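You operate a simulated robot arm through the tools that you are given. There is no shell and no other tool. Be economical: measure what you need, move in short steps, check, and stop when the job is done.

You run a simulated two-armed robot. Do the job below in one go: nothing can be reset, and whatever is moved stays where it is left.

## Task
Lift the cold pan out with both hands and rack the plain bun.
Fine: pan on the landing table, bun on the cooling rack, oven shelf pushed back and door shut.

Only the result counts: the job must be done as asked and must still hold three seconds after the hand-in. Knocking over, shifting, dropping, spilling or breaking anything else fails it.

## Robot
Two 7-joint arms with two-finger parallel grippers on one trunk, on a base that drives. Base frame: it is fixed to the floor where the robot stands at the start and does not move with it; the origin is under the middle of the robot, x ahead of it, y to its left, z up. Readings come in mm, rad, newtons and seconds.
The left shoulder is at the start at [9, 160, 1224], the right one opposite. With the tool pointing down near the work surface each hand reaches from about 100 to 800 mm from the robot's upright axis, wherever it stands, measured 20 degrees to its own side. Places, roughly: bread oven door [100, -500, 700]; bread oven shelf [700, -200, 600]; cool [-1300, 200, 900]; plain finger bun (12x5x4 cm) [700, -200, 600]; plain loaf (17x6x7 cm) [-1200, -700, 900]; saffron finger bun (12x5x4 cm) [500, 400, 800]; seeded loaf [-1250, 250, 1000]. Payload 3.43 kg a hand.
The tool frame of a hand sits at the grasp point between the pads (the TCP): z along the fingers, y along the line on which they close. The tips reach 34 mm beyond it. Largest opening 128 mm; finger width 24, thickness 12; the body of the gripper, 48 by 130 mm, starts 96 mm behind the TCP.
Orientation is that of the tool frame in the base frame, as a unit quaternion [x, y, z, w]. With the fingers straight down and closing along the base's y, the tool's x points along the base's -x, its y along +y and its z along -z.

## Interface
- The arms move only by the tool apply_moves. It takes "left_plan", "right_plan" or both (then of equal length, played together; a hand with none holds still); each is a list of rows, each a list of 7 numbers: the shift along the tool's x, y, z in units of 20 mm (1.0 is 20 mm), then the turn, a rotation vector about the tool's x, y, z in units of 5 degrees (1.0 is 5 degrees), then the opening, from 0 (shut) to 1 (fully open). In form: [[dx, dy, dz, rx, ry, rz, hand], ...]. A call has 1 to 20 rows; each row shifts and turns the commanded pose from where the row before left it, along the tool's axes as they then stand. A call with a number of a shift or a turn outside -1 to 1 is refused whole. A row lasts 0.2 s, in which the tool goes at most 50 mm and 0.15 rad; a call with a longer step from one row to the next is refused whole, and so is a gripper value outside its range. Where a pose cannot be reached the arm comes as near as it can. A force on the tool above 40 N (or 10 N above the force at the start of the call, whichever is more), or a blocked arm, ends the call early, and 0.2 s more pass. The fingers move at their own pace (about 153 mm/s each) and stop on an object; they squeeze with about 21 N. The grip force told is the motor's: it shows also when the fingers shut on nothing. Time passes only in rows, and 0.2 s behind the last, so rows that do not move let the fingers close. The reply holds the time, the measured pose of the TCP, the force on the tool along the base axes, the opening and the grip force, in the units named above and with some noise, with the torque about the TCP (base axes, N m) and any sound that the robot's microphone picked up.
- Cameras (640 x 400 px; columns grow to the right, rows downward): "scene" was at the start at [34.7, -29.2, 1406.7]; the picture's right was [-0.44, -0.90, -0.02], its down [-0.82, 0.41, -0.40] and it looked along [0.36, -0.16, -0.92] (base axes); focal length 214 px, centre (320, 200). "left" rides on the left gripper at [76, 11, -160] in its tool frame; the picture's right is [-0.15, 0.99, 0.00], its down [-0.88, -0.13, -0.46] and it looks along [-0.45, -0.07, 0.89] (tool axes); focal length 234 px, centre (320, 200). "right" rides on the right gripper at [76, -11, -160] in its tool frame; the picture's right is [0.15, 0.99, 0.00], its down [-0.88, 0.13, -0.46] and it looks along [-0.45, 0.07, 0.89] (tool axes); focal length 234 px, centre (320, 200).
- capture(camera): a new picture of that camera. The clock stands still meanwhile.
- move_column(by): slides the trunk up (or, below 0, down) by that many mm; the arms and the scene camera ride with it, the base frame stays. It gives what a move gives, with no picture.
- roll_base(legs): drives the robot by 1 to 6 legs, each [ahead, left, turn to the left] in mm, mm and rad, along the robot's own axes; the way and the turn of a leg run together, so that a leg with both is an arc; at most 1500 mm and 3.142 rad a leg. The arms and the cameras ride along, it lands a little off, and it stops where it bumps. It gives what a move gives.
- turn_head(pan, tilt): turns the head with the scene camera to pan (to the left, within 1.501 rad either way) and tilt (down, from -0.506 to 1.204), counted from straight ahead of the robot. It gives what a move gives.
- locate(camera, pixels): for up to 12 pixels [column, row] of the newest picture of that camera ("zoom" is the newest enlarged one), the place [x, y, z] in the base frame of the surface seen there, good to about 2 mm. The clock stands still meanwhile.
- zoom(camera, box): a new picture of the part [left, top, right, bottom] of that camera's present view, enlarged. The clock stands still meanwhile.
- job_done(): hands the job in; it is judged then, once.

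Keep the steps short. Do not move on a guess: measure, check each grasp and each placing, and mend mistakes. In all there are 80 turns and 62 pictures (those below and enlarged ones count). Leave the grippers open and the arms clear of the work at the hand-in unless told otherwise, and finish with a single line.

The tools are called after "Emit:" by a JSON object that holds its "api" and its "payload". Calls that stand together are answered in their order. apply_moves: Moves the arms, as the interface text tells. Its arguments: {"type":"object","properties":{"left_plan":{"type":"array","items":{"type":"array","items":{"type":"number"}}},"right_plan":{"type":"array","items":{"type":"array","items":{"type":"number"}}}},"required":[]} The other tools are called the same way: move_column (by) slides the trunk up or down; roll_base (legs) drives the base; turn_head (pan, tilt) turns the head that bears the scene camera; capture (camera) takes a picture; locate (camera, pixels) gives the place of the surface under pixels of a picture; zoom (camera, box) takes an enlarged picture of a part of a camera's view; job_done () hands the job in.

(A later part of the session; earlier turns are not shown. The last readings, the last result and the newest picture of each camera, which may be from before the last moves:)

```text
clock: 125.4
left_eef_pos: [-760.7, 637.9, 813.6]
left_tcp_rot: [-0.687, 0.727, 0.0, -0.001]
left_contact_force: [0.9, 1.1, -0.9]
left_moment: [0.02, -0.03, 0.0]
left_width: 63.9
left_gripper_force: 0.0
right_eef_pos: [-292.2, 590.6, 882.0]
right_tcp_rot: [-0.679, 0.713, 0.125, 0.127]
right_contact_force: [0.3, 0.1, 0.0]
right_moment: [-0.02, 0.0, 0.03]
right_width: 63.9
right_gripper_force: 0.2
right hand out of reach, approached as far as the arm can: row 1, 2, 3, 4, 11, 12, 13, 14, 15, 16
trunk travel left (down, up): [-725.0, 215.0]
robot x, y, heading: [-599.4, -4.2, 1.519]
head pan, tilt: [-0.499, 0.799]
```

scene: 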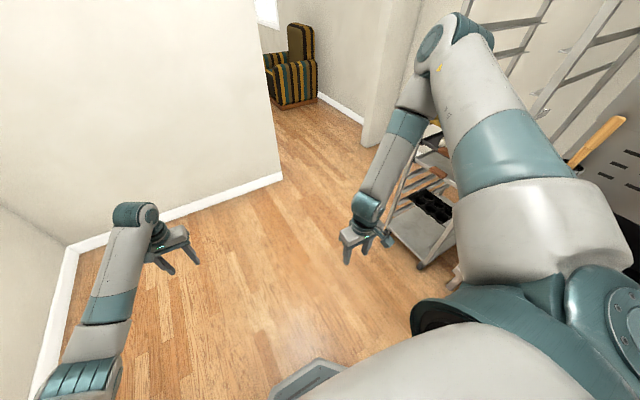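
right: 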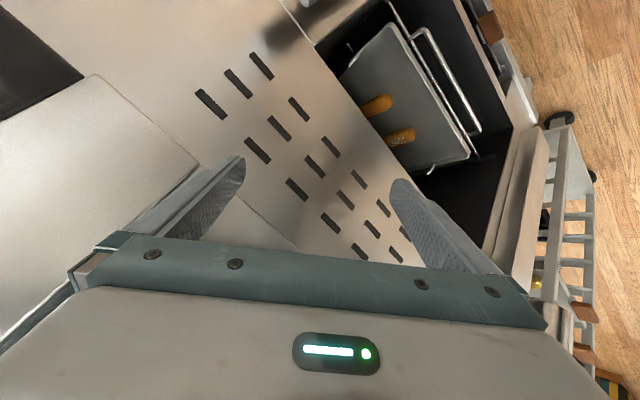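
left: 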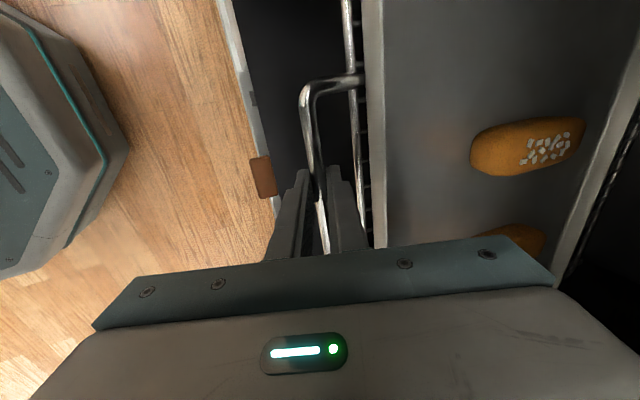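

The right hand holds 610 ahead, 276 right, z 882. I bring the left hand to the same height and reach (in 65, up 69, back 23) and look at the elbows.

Emit:
{"api": "apply_moves", "payload": {"left_plan": [[0.23, -0.65, -0.69, 0, 0, 0, 0.5], [0.23, -0.65, -0.69, 0, 0, 0, 0.5], [0.23, -0.65, -0.69, 0, 0, 0, 0.5], [0.23, -0.65, -0.69, 0, 0, 0, 0.5], [0.23, -0.65, -0.69, 0, 0, 0, 0.5]]}}

Emit:
{"api": "turn_head", "payload": {"pan": -0.35, "tilt": 0.55}}

Emit:
{"api": "capture", "payload": {"camera": "scene"}}

```text
clock: 126.6
left_eef_pos: [-697.4, 610.8, 882.9]
left_tcp_rot: [-0.686, 0.727, -0.001, 0.0]
left_contact_force: [-0.1, 1.0, 0.5]
left_moment: [0.04, 0.01, 0.01]
left_width: 64.1
left_gripper_force: 0.1
right_eef_pos: [-292.0, 589.7, 881.4]
right_tcp_rot: [-0.679, 0.712, 0.125, 0.127]
right_contact_force: [0.7, 0.0, 0.9]
right_moment: [0.01, 0.05, 0.02]
right_width: 64.1
right_gripper_force: 0.0
trunk travel left (down, up): [-725.0, 215.0]
robot x, y, heading: [-596.7, -3.5, 1.529]
head pan, tilt: [-0.499, 0.799]
```

```text
clock: 127.4
left_eef_pos: [-695.7, 610.7, 882.2]
left_tcp_rot: [-0.686, 0.728, 0.0, 0.0]
left_contact_force: [0.4, 0.6, -0.2]
left_moment: [-0.02, -0.02, -0.01]
left_width: 63.9
left_gripper_force: 0.0
right_eef_pos: [-293.1, 590.3, 883.1]
right_tcp_rot: [-0.678, 0.713, 0.125, 0.128]
right_contact_force: [-0.3, 0.0, 0.9]
right_moment: [0.01, -0.01, -0.03]
right_width: 64.1
right_gripper_force: 0.0
trunk travel left (down, up): [-725.0, 215.0]
robot x, y, heading: [-596.3, -6.3, 1.525]
head pan, tilt: [-0.351, 0.55]
```

```text
21 pictures are left
```

scene: 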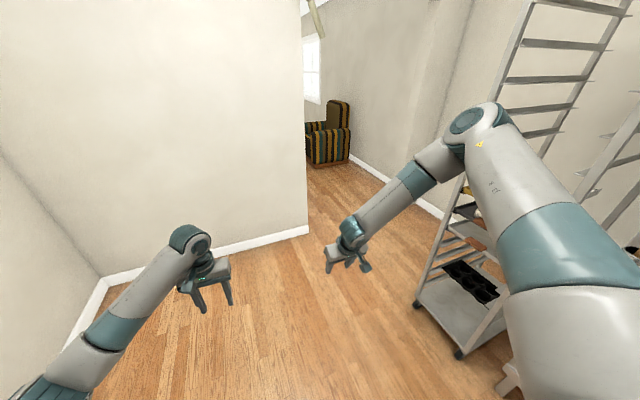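

The hands now stand side by side at equal height about 405 mm apart. I measure the right elbow for door clearance.

Emit:
{"api": "locate", "payload": {"camera": "scene", "pixels": [[480, 110], [480, 150], [435, 165], [560, 230], [352, 225], [190, 235], [100, 335], [500, 180]]}}

```text
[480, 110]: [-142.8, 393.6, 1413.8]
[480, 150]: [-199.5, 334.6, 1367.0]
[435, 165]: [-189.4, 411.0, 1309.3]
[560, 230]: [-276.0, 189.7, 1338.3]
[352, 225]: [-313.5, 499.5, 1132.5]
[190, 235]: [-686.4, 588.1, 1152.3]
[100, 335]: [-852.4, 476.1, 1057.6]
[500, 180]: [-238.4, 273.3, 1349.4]
```

Right elbow will stay above ~1080 even with the trunk lowered, so it clears the door top (975). Now turn back to the oven, shift right 99 mm and go ahead part of the way.

Emit:
{"api": "roll_base", "payload": {"legs": [[0, 0, -1.525], [0, -99, 0], [200, 0, 0]]}}

Emit:
{"api": "turn_head", "payload": {"pan": 0.0, "tilt": 0.85}}

Emit:
{"api": "capture", "payload": {"camera": "scene"}}

```text
clock: 133.4
left_eef_pos: [212.3, 24.2, 882.3]
left_tcp_rot: [0.006, 1.0, 0.0, 0.0]
left_contact_force: [-0.4, 0.5, -0.2]
left_moment: [-0.03, -0.03, -0.03]
left_width: 63.9
left_gripper_force: 0.0
right_eef_pos: [211.1, -378.8, 881.4]
right_tcp_rot: [0.002, 0.984, 0.003, 0.178]
right_contact_force: [-0.2, -0.3, -0.2]
right_moment: [0.01, 0.02, 0.02]
right_width: 63.8
right_gripper_force: 0.0
trunk travel left (down, up): [-725.0, 215.0]
robot x, y, heading: [-398.6, -103.7, 0.003]
head pan, tilt: [-0.351, 0.55]
```

```text
clock: 134.3
left_eef_pos: [212.8, 24.8, 882.9]
left_tcp_rot: [0.005, 1.0, 0.001, 0.0]
left_contact_force: [0.1, -0.1, -0.4]
left_moment: [0.0, -0.01, -0.01]
left_width: 63.8
left_gripper_force: 0.0
right_eef_pos: [210.0, -378.4, 883.7]
right_tcp_rot: [0.001, 0.984, 0.002, 0.178]
right_contact_force: [0.6, -0.7, 0.5]
right_moment: [0.03, 0.03, 0.02]
right_width: 64.0
right_gripper_force: 0.0
trunk travel left (down, up): [-725.0, 215.0]
robot x, y, heading: [-398.1, -108.1, 0.0]
head pan, tilt: [0.0, 0.85]
```

```text
20 pictures are left
```

scene: 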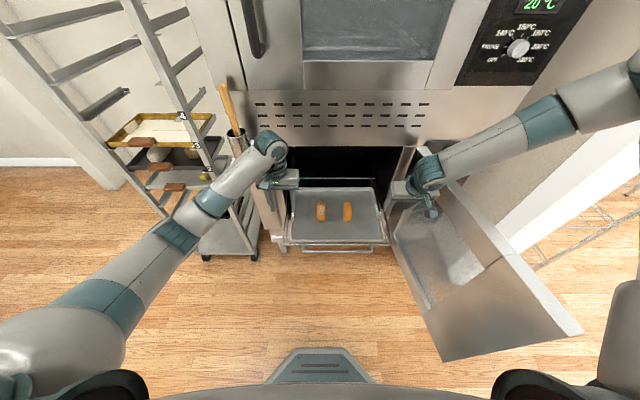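

Hands are lined up with both handles (y 24 and −378). I lower the trunk 160 mm (tips 688, above the handles' 672), then drive 166 mm ahead.

Emit:
{"api": "move_column", "payload": {"by": -160}}

Emit:
{"api": "roll_base", "payload": {"legs": [[166, 3, 0]]}}

Emit:
{"api": "capture", "payload": {"camera": "left"}}

Emit:
{"api": "capture", "payload": {"camera": "right"}}

```text
clock: 136.1
left_eef_pos: [210.8, 24.8, 721.6]
left_tcp_rot: [0.005, 1.0, 0.0, 0.001]
left_contact_force: [-0.3, -0.4, -0.7]
left_moment: [-0.02, 0.01, -0.03]
left_width: 63.8
left_gripper_force: 0.0
right_eef_pos: [208.3, -377.2, 723.4]
right_tcp_rot: [0.001, 0.984, 0.003, 0.178]
right_contact_force: [0.7, 0.0, 0.2]
right_moment: [-0.02, 0.01, -0.02]
right_width: 63.8
right_gripper_force: 0.1
trunk travel left (down, up): [-565.0, 375.0]
robot x, y, heading: [-395.3, -104.0, 0.006]
head pan, tilt: [0.0, 0.85]
```

```text
clock: 137.6
left_eef_pos: [379.4, 30.5, 721.3]
left_tcp_rot: [0.005, 1.0, 0.0, -0.001]
left_contact_force: [-0.3, 0.9, -1.2]
left_moment: [0.03, 0.02, -0.02]
left_width: 64.1
left_gripper_force: 0.0
right_eef_pos: [378.2, -374.7, 722.3]
right_tcp_rot: [-0.001, 0.984, 0.003, 0.178]
right_contact_force: [0.4, 0.2, -1.1]
right_moment: [0.01, -0.03, 0.0]
right_width: 64.1
right_gripper_force: 0.0
trunk travel left (down, up): [-565.0, 375.0]
robot x, y, heading: [-231.2, -102.1, 0.002]
head pan, tilt: [0.0, 0.85]
```

```text
19 pictures are left
```

left: 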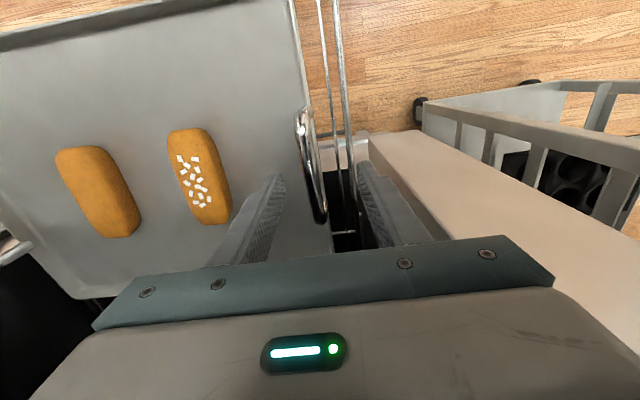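

```text
18 pictures are left
```

right: 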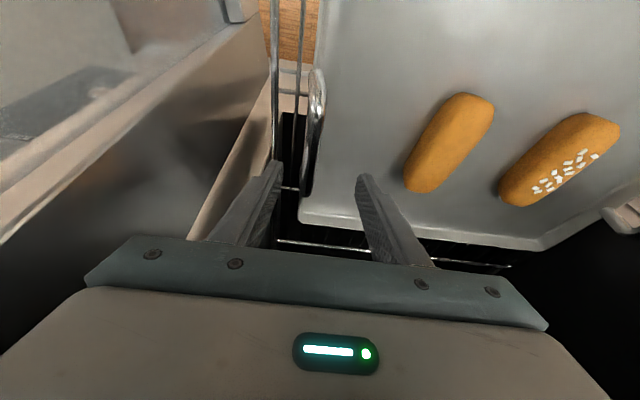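

Both handles appear between the fingers. I measure them in each hand view.

Emit:
{"api": "locate", "payload": {"camera": "left", "pixels": [[301, 120], [311, 165], [321, 212], [303, 112], [325, 222], [282, 180], [362, 170], [340, 130]]}}

Emit:
{"api": "locate", "payload": {"camera": "right", "pixels": [[318, 80], [315, 130], [308, 185], [312, 150], [276, 170], [363, 180], [276, 60], [304, 60]]}}

```text
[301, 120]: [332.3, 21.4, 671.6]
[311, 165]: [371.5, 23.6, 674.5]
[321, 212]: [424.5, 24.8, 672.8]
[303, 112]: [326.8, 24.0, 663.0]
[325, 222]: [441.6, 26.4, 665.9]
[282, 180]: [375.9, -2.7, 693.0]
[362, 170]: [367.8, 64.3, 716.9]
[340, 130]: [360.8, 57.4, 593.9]
```

```text
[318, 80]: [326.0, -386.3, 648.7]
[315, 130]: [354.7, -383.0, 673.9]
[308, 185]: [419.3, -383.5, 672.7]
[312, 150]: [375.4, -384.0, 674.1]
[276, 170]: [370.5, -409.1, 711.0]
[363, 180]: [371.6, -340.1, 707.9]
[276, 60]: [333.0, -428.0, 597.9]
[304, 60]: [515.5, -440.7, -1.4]
```

Handle bars: y 24 and −383.5, top z 674, centre x≈380. Small sideways corrections, then lower the trunk 62 mm and close both hands.

Emit:
{"api": "apply_moves", "payload": {"left_plan": [[0, -0.32, 0, 0, 0, 0, 0.5], [0, 0, 0, 0, 0, 0, 0.5]], "right_plan": [[0, -0.45, 0, 0, 0, 0, 0.5], [0, 0, 0, 0, 0, 0, 0.5]]}}

Emit:
{"api": "move_column", "payload": {"by": -62}}

Emit:
{"api": "apply_moves", "payload": {"left_plan": [[0, 0, 0, 0, 0, 0, 0], [0, 0, 0, 0, 0, 0, 0], [0, 0, 0, 0, 0, 0, 0], [0, 0, 0, 0, 0, 0, 0]], "right_plan": [[0, 0, 0, 0, 0, 0, 0], [0, 0, 0, 0, 0, 0, 0], [0, 0, 0, 0, 0, 0, 0], [0, 0, 0, 0, 0, 0, 0]]}}

```text
clock: 138.2
left_eef_pos: [379.7, 23.9, 720.6]
left_tcp_rot: [0.004, 1.0, -0.002, -0.001]
left_contact_force: [-1.0, 0.1, -0.5]
left_moment: [0.0, 0.0, -0.01]
left_width: 64.1
left_gripper_force: 0.2
right_eef_pos: [378.4, -382.6, 723.2]
right_tcp_rot: [-0.001, 0.984, 0.002, 0.178]
right_contact_force: [-0.9, -0.2, -0.1]
right_moment: [0.01, 0.0, 0.02]
right_width: 64.0
right_gripper_force: 0.1
trunk travel left (down, up): [-565.0, 375.0]
robot x, y, heading: [-228.5, -103.3, 0.008]
head pan, tilt: [0.0, 0.85]
```

```text
clock: 139.2
left_eef_pos: [379.5, 23.8, 661.4]
left_tcp_rot: [0.003, 1.0, -0.001, 0.0]
left_contact_force: [-0.3, -0.4, -0.3]
left_moment: [0.0, 0.02, -0.01]
left_width: 64.1
left_gripper_force: 0.0
right_eef_pos: [378.1, -382.8, 660.3]
right_tcp_rot: [0.0, 0.984, 0.002, 0.178]
right_contact_force: [-0.2, 0.0, 0.4]
right_moment: [0.03, 0.01, -0.01]
right_width: 63.9
right_gripper_force: 0.1
trunk travel left (down, up): [-503.0, 437.0]
robot x, y, heading: [-231.9, -99.2, 0.0]
head pan, tilt: [0.0, 0.85]
```

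```text
clock: 140.2
left_eef_pos: [379.3, 23.0, 660.2]
left_tcp_rot: [0.004, 1.0, -0.002, 0.0]
left_contact_force: [1.0, -12.7, -0.4]
left_moment: [0.7, -0.33, 0.46]
left_width: 15.5
left_gripper_force: 21.0
right_eef_pos: [378.0, -383.0, 660.1]
right_tcp_rot: [-0.002, 0.984, 0.004, 0.178]
right_contact_force: [-0.6, 14.3, 0.9]
right_moment: [-0.73, 0.23, -0.05]
right_width: 15.1
right_gripper_force: 21.3
trunk travel left (down, up): [-503.0, 437.0]
robot x, y, heading: [-225.5, -101.4, 0.001]
head pan, tilt: [0.0, 0.85]
```

Both handles held (15 mm, 21 N). Lift 40 mm with the trunk and check.

Emit:
{"api": "move_column", "payload": {"by": 40}}

Emit:
{"api": "capture", "payload": {"camera": "scene"}}

```text
clock: 141.0
left_eef_pos: [379.4, 22.5, 699.5]
left_tcp_rot: [0.004, 1.0, -0.001, -0.001]
left_contact_force: [0.9, -21.5, -3.1]
left_moment: [0.56, -0.18, 0.47]
left_width: 15.4
left_gripper_force: 20.8
right_eef_pos: [379.9, -381.6, 701.1]
right_tcp_rot: [-0.001, 0.984, 0.004, 0.178]
right_contact_force: [-0.8, 20.9, -3.2]
right_moment: [-0.57, 0.24, -0.1]
right_width: 15.6
right_gripper_force: 21.3
trunk travel left (down, up): [-543.0, 397.0]
robot x, y, heading: [-230.3, -100.8, 0.005]
head pan, tilt: [0.0, 0.85]
```

```text
17 pictures are left
```

scene: 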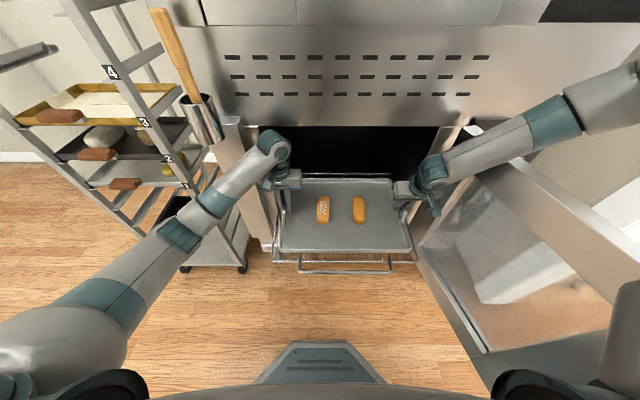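

The pan hangs level in both hands, about 3 N each. I back out 250 mm straight, then raise to carrying height.

Emit:
{"api": "roll_base", "payload": {"legs": [[-250, 0, 0]]}}

Emit:
{"api": "move_column", "payload": {"by": 390}}

Emit:
{"api": "capture", "payload": {"camera": "scene"}}

```text
clock: 142.8
left_eef_pos: [129.6, 21.7, 701.3]
left_tcp_rot: [0.005, 1.0, 0.0, 0.0]
left_contact_force: [1.4, -29.1, -4.1]
left_moment: [0.44, 0.13, 0.45]
left_width: 15.3
left_gripper_force: 21.4
right_eef_pos: [130.3, -384.2, 701.9]
right_tcp_rot: [-0.001, 0.984, 0.005, 0.178]
right_contact_force: [-1.3, 28.9, -3.1]
right_moment: [-0.44, -0.08, -0.08]
right_width: 15.6
right_gripper_force: 20.3
trunk travel left (down, up): [-543.0, 397.0]
robot x, y, heading: [-480.5, -102.1, -0.0]
head pan, tilt: [0.0, 0.85]
```

```text
clock: 146.6
left_eef_pos: [130.5, 22.4, 1091.0]
left_tcp_rot: [0.005, 1.0, -0.001, -0.001]
left_contact_force: [0.1, -4.5, -3.6]
left_moment: [0.77, 0.04, 0.54]
left_width: 15.3
left_gripper_force: 20.7
right_eef_pos: [130.9, -383.8, 1089.8]
right_tcp_rot: [-0.001, 0.984, 0.004, 0.178]
right_contact_force: [-0.5, 5.0, -3.1]
right_moment: [-0.79, 0.0, -0.11]
right_width: 15.5
right_gripper_force: 21.0
trunk travel left (down, up): [-933.0, 7.0]
robot x, y, heading: [-477.9, -100.9, 0.001]
head pan, tilt: [0.0, 0.85]
```

```text
16 pictures are left
```

scene: 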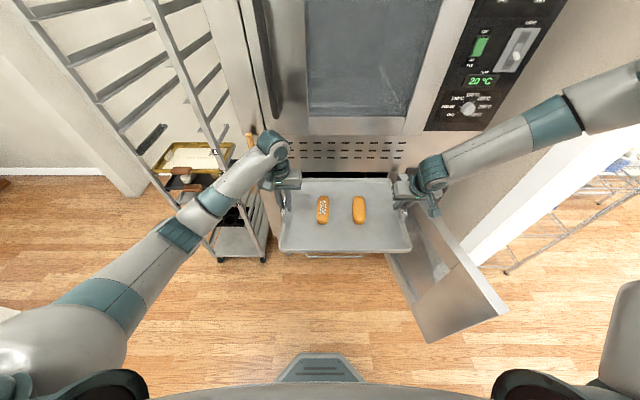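

Pan is steady at z≈1090. Turn left half a circle.

Emit:
{"api": "roll_base", "payload": {"legs": [[0, 0, 1.57], [0, 0, 1.57]]}}

Emit:
{"api": "turn_head", "payload": {"pan": 0.0, "tilt": 0.7}}

Emit:
{"api": "capture", "payload": {"camera": "scene"}}

```text
clock: 154.7
left_eef_pos: [-1087.1, -238.2, 1089.9]
left_tcp_rot: [1.0, 0.006, 0.001, -0.001]
left_contact_force: [-0.9, 6.2, -3.7]
left_moment: [-0.73, -0.07, 0.56]
left_width: 15.3
left_gripper_force: 21.2
right_eef_pos: [-1094.4, 166.1, 1091.1]
right_tcp_rot: [0.984, 0.011, -0.178, 0.006]
right_contact_force: [0.6, -6.5, -4.3]
right_moment: [0.75, 0.01, -0.1]
right_width: 15.5
right_gripper_force: 21.1
trunk travel left (down, up): [-933.0, 7.0]
robot x, y, heading: [-478.6, -103.8, -3.117]
head pan, tilt: [0.0, 0.85]
```

```text
clock: 155.4
left_eef_pos: [-1084.7, -238.2, 1089.1]
left_tcp_rot: [1.0, 0.006, 0.001, -0.001]
left_contact_force: [-1.3, 2.6, -3.0]
left_moment: [-0.84, -0.06, 0.53]
left_width: 15.6
left_gripper_force: 21.4
right_eef_pos: [-1094.3, 166.3, 1089.0]
right_tcp_rot: [0.984, 0.011, -0.177, 0.006]
right_contact_force: [1.3, -2.6, -2.9]
right_moment: [0.83, -0.01, -0.04]
right_width: 15.8
right_gripper_force: 21.0
trunk travel left (down, up): [-933.0, 7.0]
robot x, y, heading: [-479.6, -100.8, -3.121]
head pan, tilt: [0.0, 0.7]
```

```text
15 pictures are left
```

scene: 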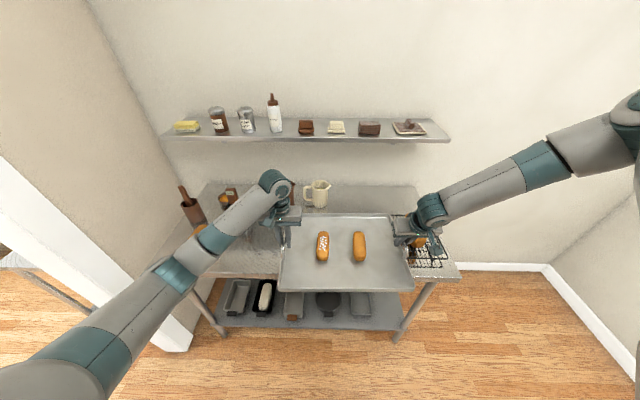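

Pan centre is at about [−1090, −36]. I correct the heading, shift left 196 and go ahead 145, aiming at centre [−1235, −220].

Emit:
{"api": "roll_base", "payload": {"legs": [[0, 0, -0.02], [0, 196, 0], [145, 0, 0]]}}

Emit:
{"api": "capture", "payload": {"camera": "scene"}}

Emit:
{"api": "locate", "payload": {"camera": "scene", "pixels": [[280, 285], [410, 290], [290, 222], [390, 218]]}}

```text
clock: 158.3
left_eef_pos: [-1232.1, -424.6, 1091.3]
left_tcp_rot: [1.0, -0.002, 0.001, -0.001]
left_contact_force: [-0.8, 3.1, -3.4]
left_moment: [-0.78, -0.05, 0.51]
left_width: 15.5
left_gripper_force: 20.8
right_eef_pos: [-1234.2, -21.4, 1092.2]
right_tcp_rot: [0.984, 0.003, -0.179, 0.004]
right_contact_force: [1.4, -2.5, -4.5]
right_moment: [0.88, 0.04, -0.1]
right_width: 15.6
right_gripper_force: 21.1
trunk travel left (down, up): [-933.0, 7.0]
robot x, y, heading: [-625.3, -295.4, -3.133]
head pan, tilt: [0.0, 0.7]
```

```text
14 pictures are left
```

scene: 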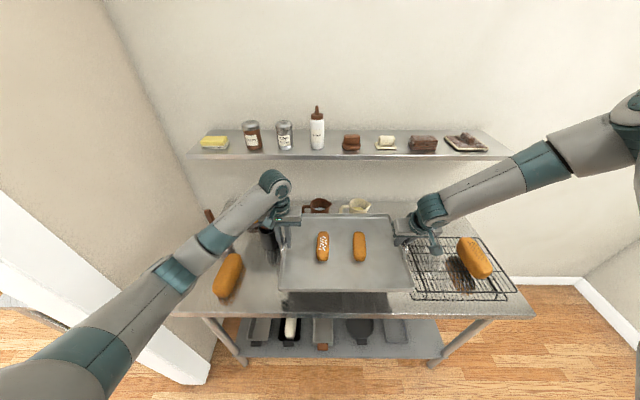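

```text
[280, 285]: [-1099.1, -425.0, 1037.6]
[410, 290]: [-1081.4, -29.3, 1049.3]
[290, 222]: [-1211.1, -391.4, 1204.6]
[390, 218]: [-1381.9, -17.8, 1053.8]
```

Clear all round: the pan's edge is beside the rack and short of canister and mugs. Lower 125 mm first.

Emit:
{"api": "move_column", "payload": {"by": -125}}

Emit:
{"api": "zoom", "payload": {"camera": "scene", "box": [200, 160, 520, 360]}}

```text
clock: 159.8
left_eef_pos: [-1235.4, -425.5, 965.5]
left_tcp_rot: [1.0, -0.003, 0.001, -0.001]
left_contact_force: [-1.0, 2.0, -2.9]
left_moment: [-0.83, 0.09, 0.52]
left_width: 15.3
left_gripper_force: 20.8
right_eef_pos: [-1235.6, -19.1, 965.6]
right_tcp_rot: [0.984, 0.004, -0.178, 0.005]
right_contact_force: [1.2, -2.7, -2.6]
right_moment: [0.85, -0.12, -0.11]
right_width: 15.5
right_gripper_force: 21.5
trunk travel left (down, up): [-808.0, 132.0]
robot x, y, heading: [-625.7, -297.4, -3.144]
head pan, tilt: [0.0, 0.7]
```

```text
2.00 times, centred on (360, 260) of scene
```

zoom: 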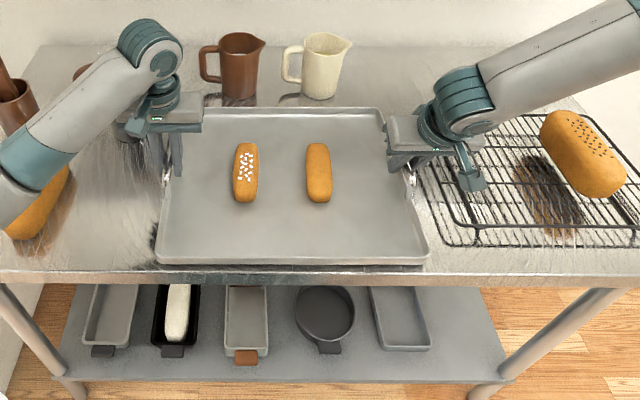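

The pan is ~7 mm above the table. I measure the gap to the rack and the canister before the last bit.

Emit:
{"api": "locate", "payload": {"camera": "zoom", "pixels": [[428, 210], [446, 243], [425, 255], [405, 200], [160, 262], [500, 245], [520, 200], [510, 150], [125, 145], [115, 165], [570, 150], [470, 180]]}}

```text
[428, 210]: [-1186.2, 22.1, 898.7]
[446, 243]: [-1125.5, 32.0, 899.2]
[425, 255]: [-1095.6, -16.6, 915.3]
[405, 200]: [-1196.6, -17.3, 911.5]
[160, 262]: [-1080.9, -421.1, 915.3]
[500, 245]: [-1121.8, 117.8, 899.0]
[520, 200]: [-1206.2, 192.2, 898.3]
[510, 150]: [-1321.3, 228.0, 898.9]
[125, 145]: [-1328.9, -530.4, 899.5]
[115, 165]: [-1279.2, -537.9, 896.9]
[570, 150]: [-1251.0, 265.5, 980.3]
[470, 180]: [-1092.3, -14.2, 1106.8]
```

Gaps are fine (rack starts at y≈35–50, pan edge at −17). Lower the last 8 mm, then open slightly.

Emit:
{"api": "move_column", "payload": {"by": -8}}

Emit:
{"api": "apply_moves", "payload": {"left_plan": [[0, 0, 0, 0, 0, 0, 0.2], [0, 0, 0, 0, 0, 0, 0.3], [0, 0, 0, 0, 0, 0, 0.3], [0, 0, 0, 0, 0, 0, 0.3]], "right_plan": [[0, 0, 0, 0, 0, 0, 0.2], [0, 0, 0, 0, 0, 0, 0.3], [0, 0, 0, 0, 0, 0, 0.3], [0, 0, 0, 0, 0, 0, 0.3]]}}

```text
clock: 160.4
left_eef_pos: [-1234.5, -425.0, 958.6]
left_tcp_rot: [1.0, -0.002, -0.001, -0.001]
left_contact_force: [-2.4, 1.7, 5.8]
left_moment: [-0.85, 0.36, 0.47]
left_width: 15.6
left_gripper_force: 21.7
right_eef_pos: [-1236.4, -19.9, 959.7]
right_tcp_rot: [0.984, 0.004, -0.179, 0.005]
right_contact_force: [-0.1, -1.4, 3.2]
right_moment: [0.89, 0.63, -0.09]
right_width: 15.5
right_gripper_force: 21.0
trunk travel left (down, up): [-800.0, 140.0]
robot x, y, heading: [-625.3, -298.6, -3.134]
head pan, tilt: [0.0, 0.7]
```

```text
clock: 161.4
left_eef_pos: [-1234.8, -425.1, 957.6]
left_tcp_rot: [1.0, -0.003, 0.0, -0.001]
left_contact_force: [0.3, -0.5, 0.6]
left_moment: [-0.01, -0.01, -0.01]
left_width: 38.7
left_gripper_force: 0.0
right_eef_pos: [-1234.6, -20.2, 957.5]
right_tcp_rot: [0.984, 0.004, -0.177, 0.005]
right_contact_force: [0.6, -0.2, 0.2]
right_moment: [-0.02, -0.04, -0.03]
right_width: 38.4
right_gripper_force: 0.0
trunk travel left (down, up): [-800.0, 140.0]
robot x, y, heading: [-623.4, -295.2, -3.132]
head pan, tilt: [0.0, 0.7]
```

Released; pan stands on the table. I raise the trunk 100 mm, then lift the left hand with its arm and bring the right hand inward over the plain bun (y≈−166).

Emit:
{"api": "move_column", "payload": {"by": 100}}

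Emit:
{"api": "apply_moves", "payload": {"left_plan": [[0.5, 0, -1, 0, 0, 0, 0.5], [0.5, 0, -1, 0, 0, 0, 0.5], [0.5, 0, -1, 0, 0, 0, 0.5], [0.5, 0, -1, 0, 0, 0, 0.5], [0.5, 0, -1, 0, 0, 0, 0.5], [0.5, 0, -1, 0, 0, 0, 0.5], [0.5, 0, -1, 0, 0, 0, 0.5], [0.5, 0, -1, 0, 0, 0, 0.5]], "right_plan": [[0, 0.91, 0, 0, 0, 0, 0.7], [0, 0.91, 0, 0, 0, 0, 0.7], [0, 0.91, 0, 0, 0, 0, 0.7], [0, 0.91, 0, 0, 0, 0, 0.7], [0, 0.91, 0, 0, 0, 0, 0.7], [0, 0.91, 0, 0, 0, 0, 0.7], [0, 0.91, 0, 0, 0, 0, 0.7], [0, 0.91, 0, 0, 0, 0, 0.7]]}}

Emit:
{"api": "capture", "payload": {"camera": "right"}}

```text
clock: 162.7
left_eef_pos: [-1235.0, -423.9, 1057.1]
left_tcp_rot: [1.0, -0.002, 0.001, -0.001]
left_contact_force: [0.3, 0.6, -0.6]
left_moment: [-0.02, 0.01, -0.02]
left_width: 37.9
left_gripper_force: 0.0
right_eef_pos: [-1236.4, -20.3, 1058.0]
right_tcp_rot: [0.984, 0.004, -0.178, 0.005]
right_contact_force: [0.0, -1.0, -0.6]
right_moment: [-0.01, 0.02, -0.03]
right_width: 38.3
right_gripper_force: 0.0
trunk travel left (down, up): [-900.0, 40.0]
robot x, y, heading: [-624.9, -298.8, -3.135]
head pan, tilt: [0.0, 0.7]
```

```text
clock: 164.5
left_eef_pos: [-1153.4, -425.9, 1218.1]
left_tcp_rot: [1.0, -0.002, 0.0, -0.001]
left_contact_force: [0.8, -0.2, 0.7]
left_moment: [0.0, 0.0, 0.02]
left_width: 64.1
left_gripper_force: 0.1
right_eef_pos: [-1210.5, -105.0, 1120.3]
right_tcp_rot: [0.984, 0.004, -0.178, 0.005]
right_contact_force: [0.8, -0.2, -0.5]
right_moment: [-0.01, 0.02, 0.01]
right_width: 89.6
right_gripper_force: 0.1
right hand out of reach, approached as far as the arm can: row 1, 2, 3, 4, 5, 6, 7, 8
trunk travel left (down, up): [-900.0, 40.0]
robot x, y, heading: [-623.2, -298.1, -3.131]
head pan, tilt: [0.0, 0.7]
```

```text
12 pictures are left
```

right: 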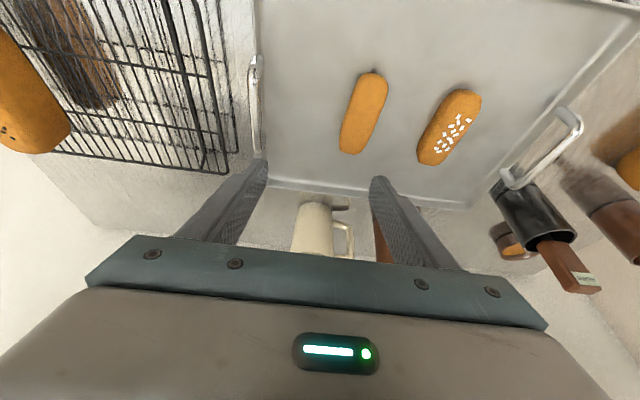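

The right hand reached y −105, z 1120. I measure the plain bun in this view and will shift the base instead.

Emit:
{"api": "locate", "payload": {"camera": "right", "pixels": [[372, 75], [350, 150], [363, 112], [345, 110], [385, 112], [420, 60], [560, 170], [565, 280], [100, 90], [210, 165], [235, 160], [150, 60]]}}

```text
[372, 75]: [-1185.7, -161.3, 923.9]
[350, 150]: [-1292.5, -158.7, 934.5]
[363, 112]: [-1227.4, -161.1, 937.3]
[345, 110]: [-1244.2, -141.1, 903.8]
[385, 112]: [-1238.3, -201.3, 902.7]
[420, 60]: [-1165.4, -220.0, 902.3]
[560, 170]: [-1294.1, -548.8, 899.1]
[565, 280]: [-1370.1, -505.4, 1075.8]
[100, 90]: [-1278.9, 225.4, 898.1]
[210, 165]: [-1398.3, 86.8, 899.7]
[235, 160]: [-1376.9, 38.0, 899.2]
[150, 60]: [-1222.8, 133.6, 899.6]
```

Bun centre [−1238, −163], top 937. Drive 28 ahead and 58 left, then lower the trunk 174 mm.

Emit:
{"api": "roll_base", "payload": {"legs": [[28, 58, 0]]}}

Emit:
{"api": "move_column", "payload": {"by": -120}}

Emit:
{"api": "capture", "payload": {"camera": "right"}}

```text
clock: 165.5
left_eef_pos: [-1178.9, -475.4, 1220.5]
left_tcp_rot: [1.0, -0.004, -0.001, 0.002]
left_contact_force: [0.4, 1.6, -0.6]
left_moment: [-0.09, -0.02, 0.05]
left_width: 64.2
left_gripper_force: 0.0
right_eef_pos: [-1234.9, -155.1, 1120.5]
right_tcp_rot: [0.984, 0.0, -0.179, 0.007]
right_contact_force: [-0.2, 1.0, -0.6]
right_moment: [-0.11, 0.03, 0.01]
right_width: 89.7
right_gripper_force: 0.1
trunk travel left (down, up): [-900.0, 40.0]
robot x, y, heading: [-652.2, -357.0, -3.134]
head pan, tilt: [0.0, 0.7]
```

```text
clock: 167.0
left_eef_pos: [-1181.6, -482.1, 1097.9]
left_tcp_rot: [1.0, -0.003, 0.0, -0.001]
left_contact_force: [0.4, 0.1, -0.1]
left_moment: [-0.03, 0.01, 0.02]
left_width: 63.9
left_gripper_force: 0.0
right_eef_pos: [-1236.8, -162.1, 999.4]
right_tcp_rot: [0.984, 0.001, -0.178, 0.004]
right_contact_force: [-0.5, -1.1, -0.3]
right_moment: [0.0, 0.01, 0.01]
right_width: 89.6
right_gripper_force: 0.1
trunk travel left (down, up): [-780.0, 160.0]
robot x, y, heading: [-652.0, -356.2, -3.143]
head pan, tilt: [0.0, 0.7]
```

```text
11 pictures are left
```

right: 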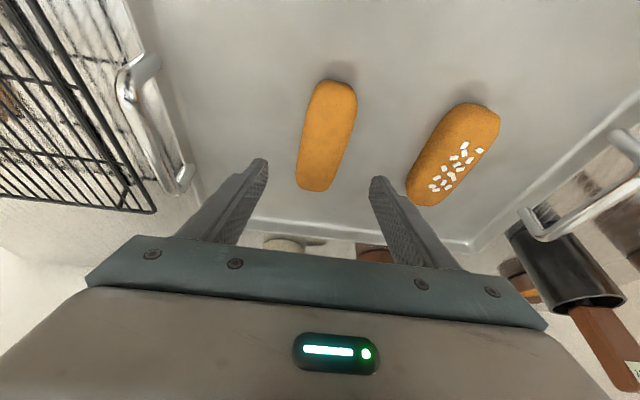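

The plain bun lies centred between the open fingers. Lower another 54 mm and close on it.

Emit:
{"api": "move_column", "payload": {"by": -53}}

Emit:
{"api": "apply_moves", "payload": {"right_plan": [[0, 0, 0, 0, 0, 0, 0.5], [0, 0, 0, 0, 0, 0, 0.3], [0, 0, 0, 0, 0, 0, 0.3], [0, 0, 0, 0, 0, 0, 0.25], [0, 0, 0, 0, 0, 0, 0.25]]}}

Emit:
{"api": "move_column", "payload": {"by": 30}}

Emit:
{"api": "capture", "payload": {"camera": "right"}}

```text
clock: 167.9
left_eef_pos: [-1182.1, -481.1, 1045.6]
left_tcp_rot: [1.0, -0.004, 0.0, -0.001]
left_contact_force: [0.7, 0.4, -0.3]
left_moment: [0.03, 0.01, -0.01]
left_width: 64.0
left_gripper_force: 0.0
right_eef_pos: [-1235.3, -161.2, 947.5]
right_tcp_rot: [0.984, 0.002, -0.177, 0.005]
right_contact_force: [0.0, -0.6, 0.0]
right_moment: [-0.02, -0.02, 0.0]
right_width: 89.6
right_gripper_force: 0.2
trunk travel left (down, up): [-727.0, 213.0]
robot x, y, heading: [-651.8, -357.1, -3.137]
head pan, tilt: [0.0, 0.7]
```

```text
clock: 169.1
left_eef_pos: [-1180.0, -482.8, 1045.0]
left_tcp_rot: [1.0, -0.003, 0.0, -0.001]
left_contact_force: [-0.5, -0.4, 0.0]
left_moment: [-0.01, 0.04, 0.03]
left_width: 63.6
left_gripper_force: 0.1
right_eef_pos: [-1236.0, -160.9, 947.0]
right_tcp_rot: [0.984, 0.001, -0.179, 0.005]
right_contact_force: [-1.0, -0.5, 1.3]
right_moment: [0.02, 0.0, -0.07]
right_width: 43.9
right_gripper_force: 21.5
trunk travel left (down, up): [-727.0, 213.0]
robot x, y, heading: [-655.9, -360.6, -3.136]
head pan, tilt: [0.0, 0.7]
```

```text
clock: 169.9
left_eef_pos: [-1180.7, -481.5, 1074.1]
left_tcp_rot: [1.0, -0.003, 0.001, 0.0]
left_contact_force: [-0.6, 0.3, 0.3]
left_moment: [0.02, 0.0, 0.03]
left_width: 64.1
left_gripper_force: 0.0
right_eef_pos: [-1236.9, -159.8, 976.3]
right_tcp_rot: [0.984, 0.002, -0.177, 0.006]
right_contact_force: [1.0, -1.1, -0.4]
right_moment: [-0.02, -0.02, -0.01]
right_width: 44.0
right_gripper_force: 21.3
trunk travel left (down, up): [-757.0, 183.0]
robot x, y, heading: [-652.1, -356.9, -3.136]
head pan, tilt: [0.0, 0.7]
```

```text
10 pictures are left
```

right: 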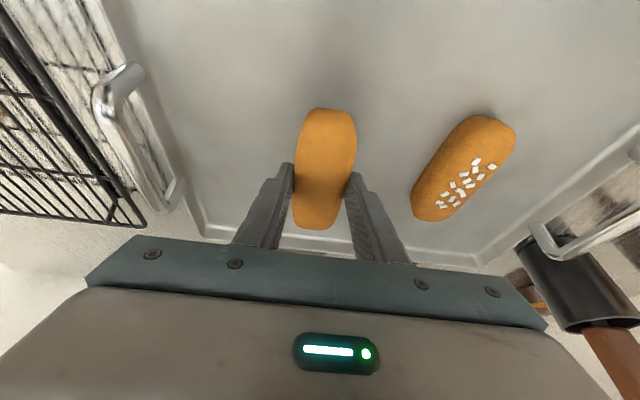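

The bun is held (44 mm) and off the pan. Raise 90 mm and shift right 310 mm over the free part of the rack.

Emit:
{"api": "move_column", "payload": {"by": 90}}

Emit:
{"api": "roll_base", "payload": {"legs": [[12, -310, 0]]}}

Emit:
{"api": "capture", "payload": {"camera": "right"}}

Emit:
{"api": "locate", "payload": {"camera": "right", "pixels": [[150, 130], [180, 110], [220, 90], [250, 60], [400, 80], [420, 130], [440, 170], [200, 180], [100, 100], [380, 60], [460, 100], [330, 60]]}}

```text
clock: 171.1
left_eef_pos: [-1181.3, -482.6, 1164.4]
left_tcp_rot: [1.0, -0.004, 0.002, 0.0]
left_contact_force: [-0.3, -0.9, -0.9]
left_moment: [0.01, -0.05, 0.02]
left_width: 64.2
left_gripper_force: 0.0
right_eef_pos: [-1237.2, -160.2, 1067.8]
right_tcp_rot: [0.984, 0.003, -0.177, 0.006]
right_contact_force: [-0.3, 0.1, 0.2]
right_moment: [-0.02, -0.01, -0.01]
right_width: 44.1
right_gripper_force: 21.0
trunk travel left (down, up): [-847.0, 93.0]
robot x, y, heading: [-654.8, -357.2, -3.138]
head pan, tilt: [0.0, 0.7]
```

```text
clock: 173.2
left_eef_pos: [-1194.7, -171.4, 1164.4]
left_tcp_rot: [1.0, -0.005, 0.001, -0.002]
left_contact_force: [0.0, -0.6, -0.6]
left_moment: [0.04, -0.01, 0.03]
left_width: 64.1
left_gripper_force: 0.1
right_eef_pos: [-1249.7, 149.9, 1066.0]
right_tcp_rot: [0.984, 0.001, -0.178, 0.004]
right_contact_force: [0.8, -0.5, 0.4]
right_moment: [0.02, -0.02, -0.03]
right_width: 43.9
right_gripper_force: 21.1
trunk travel left (down, up): [-847.0, 93.0]
robot x, y, heading: [-664.9, -47.0, -3.143]
head pan, tilt: [0.0, 0.7]
```

```text
9 pictures are left
```

right: 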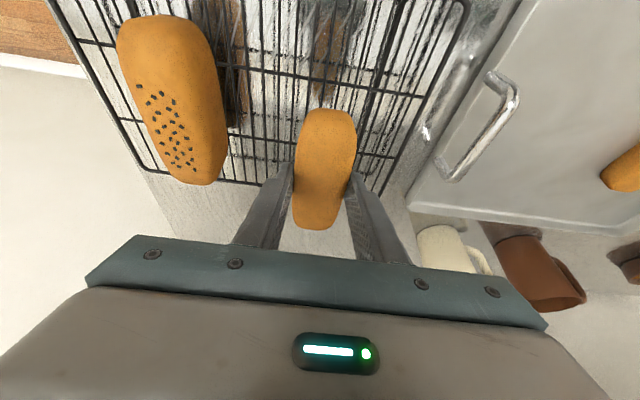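

```text
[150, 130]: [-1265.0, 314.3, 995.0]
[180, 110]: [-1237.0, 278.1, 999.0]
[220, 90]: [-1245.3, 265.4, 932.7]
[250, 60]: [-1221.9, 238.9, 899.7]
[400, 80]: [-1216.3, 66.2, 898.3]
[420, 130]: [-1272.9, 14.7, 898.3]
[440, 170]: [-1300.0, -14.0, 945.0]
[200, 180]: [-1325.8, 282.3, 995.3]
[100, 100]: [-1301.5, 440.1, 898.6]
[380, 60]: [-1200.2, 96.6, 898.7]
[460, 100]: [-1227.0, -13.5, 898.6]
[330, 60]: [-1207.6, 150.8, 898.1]
```

Bun is over bare rack wires, clear of the loaf (its edge y≈265). Rack top ≈930, so contact is expected at TCP ≈973. Lower 86, then creep.

Emit:
{"api": "move_column", "payload": {"by": -86}}

Emit:
{"api": "move_column", "payload": {"by": -6}}

Emit:
{"api": "zoom", "payload": {"camera": "scene", "box": [300, 160, 540, 310]}}

```text
clock: 174.4
left_eef_pos: [-1195.1, -169.7, 1079.2]
left_tcp_rot: [1.0, -0.005, 0.0, -0.001]
left_contact_force: [-0.3, 0.0, 0.9]
left_moment: [-0.01, 0.05, 0.03]
left_width: 63.8
left_gripper_force: 0.1
right_eef_pos: [-1249.9, 152.6, 979.9]
right_tcp_rot: [0.984, 0.0, -0.179, 0.005]
right_contact_force: [-0.2, -0.7, 0.0]
right_moment: [-0.02, 0.03, 0.02]
right_width: 43.7
right_gripper_force: 21.2
trunk travel left (down, up): [-761.0, 179.0]
robot x, y, heading: [-668.3, -45.2, -3.139]
head pan, tilt: [0.0, 0.7]
```

```text
clock: 175.0
left_eef_pos: [-1193.9, -168.5, 1073.5]
left_tcp_rot: [1.0, -0.005, 0.0, -0.001]
left_contact_force: [0.9, 0.1, 0.1]
left_moment: [0.03, -0.04, 0.01]
left_width: 64.0
left_gripper_force: 0.1
right_eef_pos: [-1249.2, 151.0, 977.5]
right_tcp_rot: [0.984, 0.001, -0.18, 0.005]
right_contact_force: [0.1, 2.2, 11.2]
right_moment: [0.0, 0.12, -0.12]
right_width: 44.0
right_gripper_force: 21.0
trunk travel left (down, up): [-755.0, 185.0]
robot x, y, heading: [-666.4, -46.2, -3.136]
head pan, tilt: [0.0, 0.7]
```

```text
2.67 times, centred on (420, 235) of scene
```

zoom: 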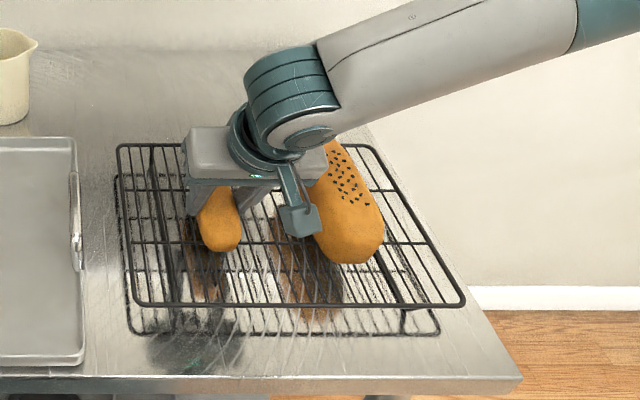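

The bun rests on the wires (11 N up). Open to 64 mm and raise.

Emit:
{"api": "apply_moves", "payload": {"right_plan": [[0, 0, 0, 0, 0, 0, 0.4], [0, 0, 0, 0, 0, 0, 0.5], [0, 0, 0, 0, 0, 0, 0.5]]}}

Emit:
{"api": "move_column", "payload": {"by": 180}}

Emit:
{"api": "capture", "payload": {"camera": "scene"}}

```text
clock: 175.8
left_eef_pos: [-1194.7, -169.1, 1073.7]
left_tcp_rot: [1.0, -0.005, 0.0, -0.001]
left_contact_force: [0.9, 0.3, -1.1]
left_moment: [0.0, 0.0, 0.02]
left_width: 64.1
left_gripper_force: 0.1
right_eef_pos: [-1250.0, 151.9, 974.4]
right_tcp_rot: [0.984, 0.002, -0.179, 0.006]
right_contact_force: [-0.2, -0.5, -0.2]
right_moment: [0.0, 0.0, -0.02]
right_width: 64.0
right_gripper_force: 0.1
trunk travel left (down, up): [-755.0, 185.0]
robot x, y, heading: [-664.6, -45.7, -3.142]
head pan, tilt: [0.0, 0.7]
```

```text
clock: 177.8
left_eef_pos: [-1195.5, -168.8, 1253.8]
left_tcp_rot: [1.0, -0.005, -0.001, -0.001]
left_contact_force: [-0.6, 0.1, 0.5]
left_moment: [0.01, -0.02, -0.01]
left_width: 64.1
left_gripper_force: 0.0
right_eef_pos: [-1249.1, 151.2, 1154.5]
right_tcp_rot: [0.984, 0.001, -0.179, 0.005]
right_contact_force: [-0.1, 0.4, -1.2]
right_moment: [0.01, -0.02, -0.03]
right_width: 63.9
right_gripper_force: 0.1
trunk travel left (down, up): [-935.0, 5.0]
robot x, y, heading: [-667.9, -46.7, -3.142]
head pan, tilt: [0.0, 0.7]
```

```text
7 pictures are left
```

scene: 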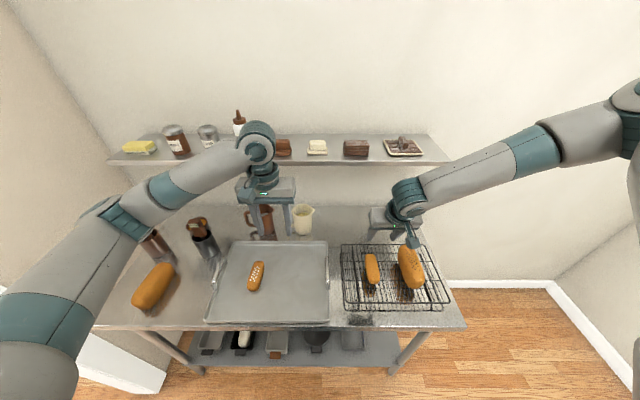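

Bun is on the rack beside the loaf; the pan with the sugared bun is on the table. Now back to the oven: back off the table and turn around.

Emit:
{"api": "roll_base", "payload": {"legs": [[-170, 0, 0], [0, 0, -1.57], [0, 0, -1.57]]}}

Emit:
{"api": "apply_moves", "payload": {"left_plan": [[0, 0, 1, 0, 0, 0, 0.3], [0, 0, 1, 0, 0, 0, 0.3], [0, 0, 1, 0, 0, 0, 0], [0, 0, 1, 0, 0, 0, 0], [0, 0, 1, 0, 0, 0, 0], [0, 0, 1, 0, 0, 0, 0], [0, 0, 1, 0, 0, 0, 0]], "right_plan": [[0, -1, 0, 0, 0, 0, 0], [0, -1, 0, 0, 0, 0, 0], [0, -1, 0.5, 0, 0, 0, 0], [-0.3, -1, 1, 0, 0, 0, 0], [-0.3, 0, 1, 0, 0, 0, 0], [-0.3, 0, 1, 0, 0, 0, 0], [-0.3, 0, 0, 0, 0, 0, 0]]}}

```text
clock: 186.9
left_eef_pos: [33.0, 84.0, 1252.9]
left_tcp_rot: [0.003, 1.0, -0.001, -0.001]
left_contact_force: [-0.2, 0.5, -0.5]
left_moment: [0.01, -0.01, -0.02]
left_width: 63.7
left_gripper_force: 0.1
right_eef_pos: [89.0, -236.0, 1154.7]
right_tcp_rot: [-0.002, 0.984, 0.004, 0.178]
right_contact_force: [-0.9, -0.2, 0.7]
right_moment: [0.0, -0.02, -0.02]
right_width: 63.9
right_gripper_force: 0.1
trunk travel left (down, up): [-935.0, 5.0]
robot x, y, heading: [-498.3, -42.2, 0.007]
head pan, tilt: [0.0, 0.7]
```

```text
clock: 188.5
left_eef_pos: [31.9, 82.5, 1113.5]
left_tcp_rot: [0.002, 1.0, -0.001, 0.0]
left_contact_force: [0.1, -0.5, 0.3]
left_moment: [-0.02, -0.03, 0.03]
left_width: 0.1
left_gripper_force: 21.2
right_eef_pos: [135.5, -318.5, 1098.3]
right_tcp_rot: [-0.004, 0.984, 0.006, 0.178]
right_contact_force: [0.2, 0.2, -0.4]
right_moment: [0.01, -0.03, 0.01]
right_width: 0.0
right_gripper_force: 21.1
trunk travel left (down, up): [-935.0, 5.0]
robot x, y, heading: [-491.6, -44.8, 0.007]
head pan, tilt: [0.0, 0.7]
```

Now position for the shelf: back 60, shift 28 left, then lower the trunk 496 mm so the closed right fingers stand in front of the pull bar.

Emit:
{"api": "roll_base", "payload": {"legs": [[-60, 28, -0.007]]}}

Emit:
{"api": "move_column", "payload": {"by": -496}}

Emit:
{"api": "turn_head", "payload": {"pan": -0.1, "tilt": 0.7}}

Emit:
{"api": "capture", "payload": {"camera": "scene"}}

```text
clock: 189.5
left_eef_pos: [-17.9, 101.4, 1110.2]
left_tcp_rot: [0.006, 1.0, 0.0, -0.003]
left_contact_force: [1.0, 0.2, -1.0]
left_moment: [0.05, 0.11, -0.01]
left_width: 0.1
left_gripper_force: 21.5
right_eef_pos: [81.3, -300.6, 1092.5]
right_tcp_rot: [0.002, 0.985, 0.006, 0.174]
right_contact_force: [0.3, 0.0, -0.1]
right_moment: [0.07, 0.09, 0.0]
right_width: 0.1
right_gripper_force: 21.0
trunk travel left (down, up): [-935.0, 5.0]
robot x, y, heading: [-555.6, -14.8, -0.001]
head pan, tilt: [0.0, 0.7]
```

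```text
refused: -496 is not a number from -400 to 400
```

```text
clock: 190.2
left_eef_pos: [-22.8, 103.7, 1111.4]
left_tcp_rot: [0.007, 1.0, 0.0, -0.001]
left_contact_force: [0.0, -0.7, 0.1]
left_moment: [-0.01, -0.03, -0.03]
left_width: 0.0
left_gripper_force: 20.3
right_eef_pos: [77.0, -297.2, 1097.9]
right_tcp_rot: [0.002, 0.984, 0.005, 0.177]
right_contact_force: [0.3, -0.7, -0.2]
right_moment: [0.01, 0.02, 0.01]
right_width: 0.3
right_gripper_force: 21.2
trunk travel left (down, up): [-935.0, 5.0]
robot x, y, heading: [-551.8, -15.9, -0.002]
head pan, tilt: [-0.099, 0.7]
```

```text
6 pictures are left
```

scene: 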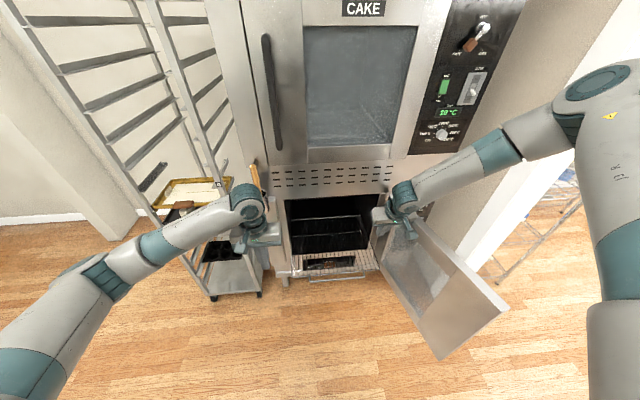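

Lower in two steps, then drive forward 300 pushing the bar.

Emit:
{"api": "move_column", "payload": {"by": -300}}

Emit:
{"api": "move_column", "payload": {"by": -196}}

Emit:
{"api": "roll_base", "payload": {"legs": [[300, 0, 0]]}}

Emit:
{"api": "capture", "payload": {"camera": "scene"}}

```text
clock: 193.2
left_eef_pos: [-23.8, 105.6, 812.6]
left_tcp_rot: [0.007, 1.0, -0.001, 0.0]
left_contact_force: [-0.2, -0.5, 0.2]
left_moment: [0.02, -0.01, 0.0]
left_width: 0.0
left_gripper_force: 21.3
right_eef_pos: [75.1, -296.2, 797.7]
right_tcp_rot: [0.002, 0.984, 0.005, 0.179]
right_contact_force: [1.1, -0.1, 0.0]
right_moment: [-0.01, -0.03, 0.02]
right_width: 0.2
right_gripper_force: 21.0
trunk travel left (down, up): [-635.0, 305.0]
robot x, y, heading: [-554.1, -14.5, -0.004]
head pan, tilt: [-0.099, 0.7]
```

```text
clock: 195.3
left_eef_pos: [-23.9, 103.8, 617.1]
left_tcp_rot: [0.007, 1.0, -0.001, 0.0]
left_contact_force: [0.0, 0.5, 0.4]
left_moment: [-0.01, 0.0, 0.0]
left_width: 0.1
left_gripper_force: 20.7
right_eef_pos: [74.5, -296.6, 602.3]
right_tcp_rot: [0.002, 0.984, 0.005, 0.177]
right_contact_force: [0.5, -0.5, -0.4]
right_moment: [-0.04, 0.01, 0.0]
right_width: 0.1
right_gripper_force: 21.1
trunk travel left (down, up): [-439.0, 501.0]
robot x, y, heading: [-552.2, -16.3, -0.003]
head pan, tilt: [-0.099, 0.7]
```

```text
clock: 197.3
left_eef_pos: [276.2, 105.0, 616.8]
left_tcp_rot: [0.008, 1.0, -0.001, 0.0]
left_contact_force: [0.9, -0.8, 0.3]
left_moment: [-0.03, 0.04, 0.0]
left_width: 0.0
left_gripper_force: 20.3
right_eef_pos: [375.8, -297.3, 601.0]
right_tcp_rot: [0.002, 0.984, 0.004, 0.178]
right_contact_force: [0.1, -0.1, 0.1]
right_moment: [0.02, 0.02, -0.01]
right_width: 0.0
right_gripper_force: 20.6
trunk travel left (down, up): [-439.0, 501.0]
robot x, y, heading: [-254.5, -19.1, 0.001]
head pan, tilt: [-0.099, 0.7]
```

```text
5 pictures are left
```

scene: 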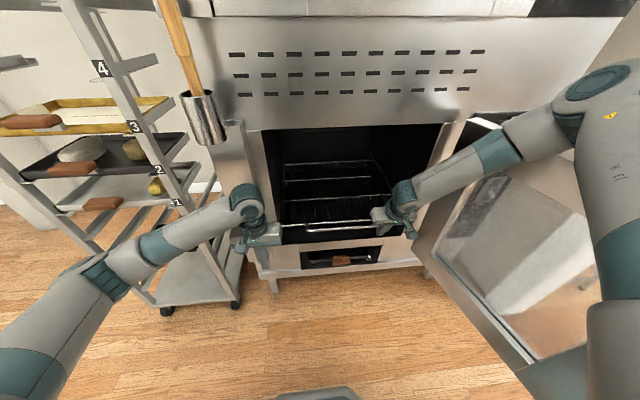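

The shelf slides in well. Push the remaining ~84 mm.

Emit:
{"api": "roll_base", "payload": {"legs": [[84, 0, 0]]}}

Emit:
{"api": "locate", "payload": {"camera": "scene", "pixels": [[330, 229]]}}

```text
clock: 198.4
left_eef_pos: [359.4, 104.5, 616.4]
left_tcp_rot: [0.008, 1.0, 0.0, -0.001]
left_contact_force: [0.1, -0.2, 0.0]
left_moment: [-0.01, 0.05, -0.02]
left_width: 0.0
left_gripper_force: 21.5
right_eef_pos: [458.6, -298.1, 601.5]
right_tcp_rot: [0.002, 0.984, 0.005, 0.177]
right_contact_force: [-0.1, 0.7, 0.5]
right_moment: [0.02, 0.0, 0.02]
right_width: 0.0
right_gripper_force: 21.1
trunk travel left (down, up): [-439.0, 501.0]
robot x, y, heading: [-170.8, -15.0, 0.0]
head pan, tilt: [-0.099, 0.7]
```

```text
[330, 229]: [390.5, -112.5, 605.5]
```

Bar front is now at ≈473 (it was ≈478 at the start). Push 8 mm more and read the force.

Emit:
{"api": "roll_base", "payload": {"legs": [[8, 0, 0]]}}

Emit:
{"api": "zoom", "payload": {"camera": "scene", "box": [220, 120, 460, 270]}}

Emit:
{"api": "locate", "payload": {"camera": "zoom", "pixels": [[290, 175], [290, 180], [290, 185], [290, 190], [290, 195], [290, 200], [290, 170], [290, 205]]}}

```text
clock: 199.2
left_eef_pos: [366.2, 104.5, 617.9]
left_tcp_rot: [0.006, 1.0, 0.0, 0.0]
left_contact_force: [0.0, 0.2, 0.5]
left_moment: [-0.02, 0.02, 0.0]
left_width: 0.5
left_gripper_force: 21.1
right_eef_pos: [463.6, -296.9, 600.3]
right_tcp_rot: [0.002, 0.984, 0.005, 0.176]
right_contact_force: [-28.2, 1.8, -7.3]
right_moment: [0.06, 0.06, 0.03]
right_width: 0.0
right_gripper_force: 20.9
trunk travel left (down, up): [-439.0, 501.0]
robot x, y, heading: [-162.1, -16.8, -0.002]
head pan, tilt: [-0.099, 0.7]
```

```text
2.67 times, centred on (340, 195) of scene
```

zoom: 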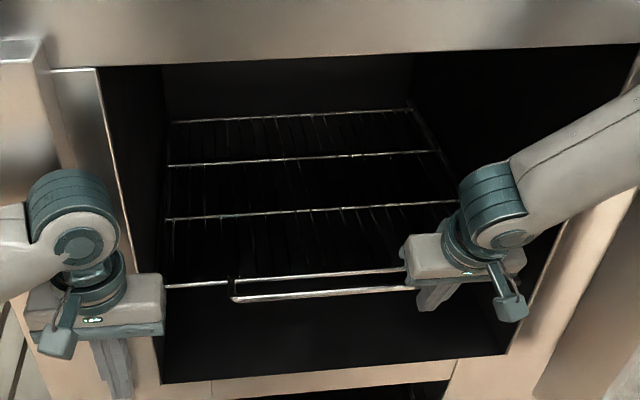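

```text
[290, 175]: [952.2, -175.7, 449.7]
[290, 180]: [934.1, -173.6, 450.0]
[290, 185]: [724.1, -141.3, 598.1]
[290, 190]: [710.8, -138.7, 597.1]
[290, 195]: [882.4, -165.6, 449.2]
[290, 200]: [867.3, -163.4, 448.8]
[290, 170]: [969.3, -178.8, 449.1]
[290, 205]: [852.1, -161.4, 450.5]
```

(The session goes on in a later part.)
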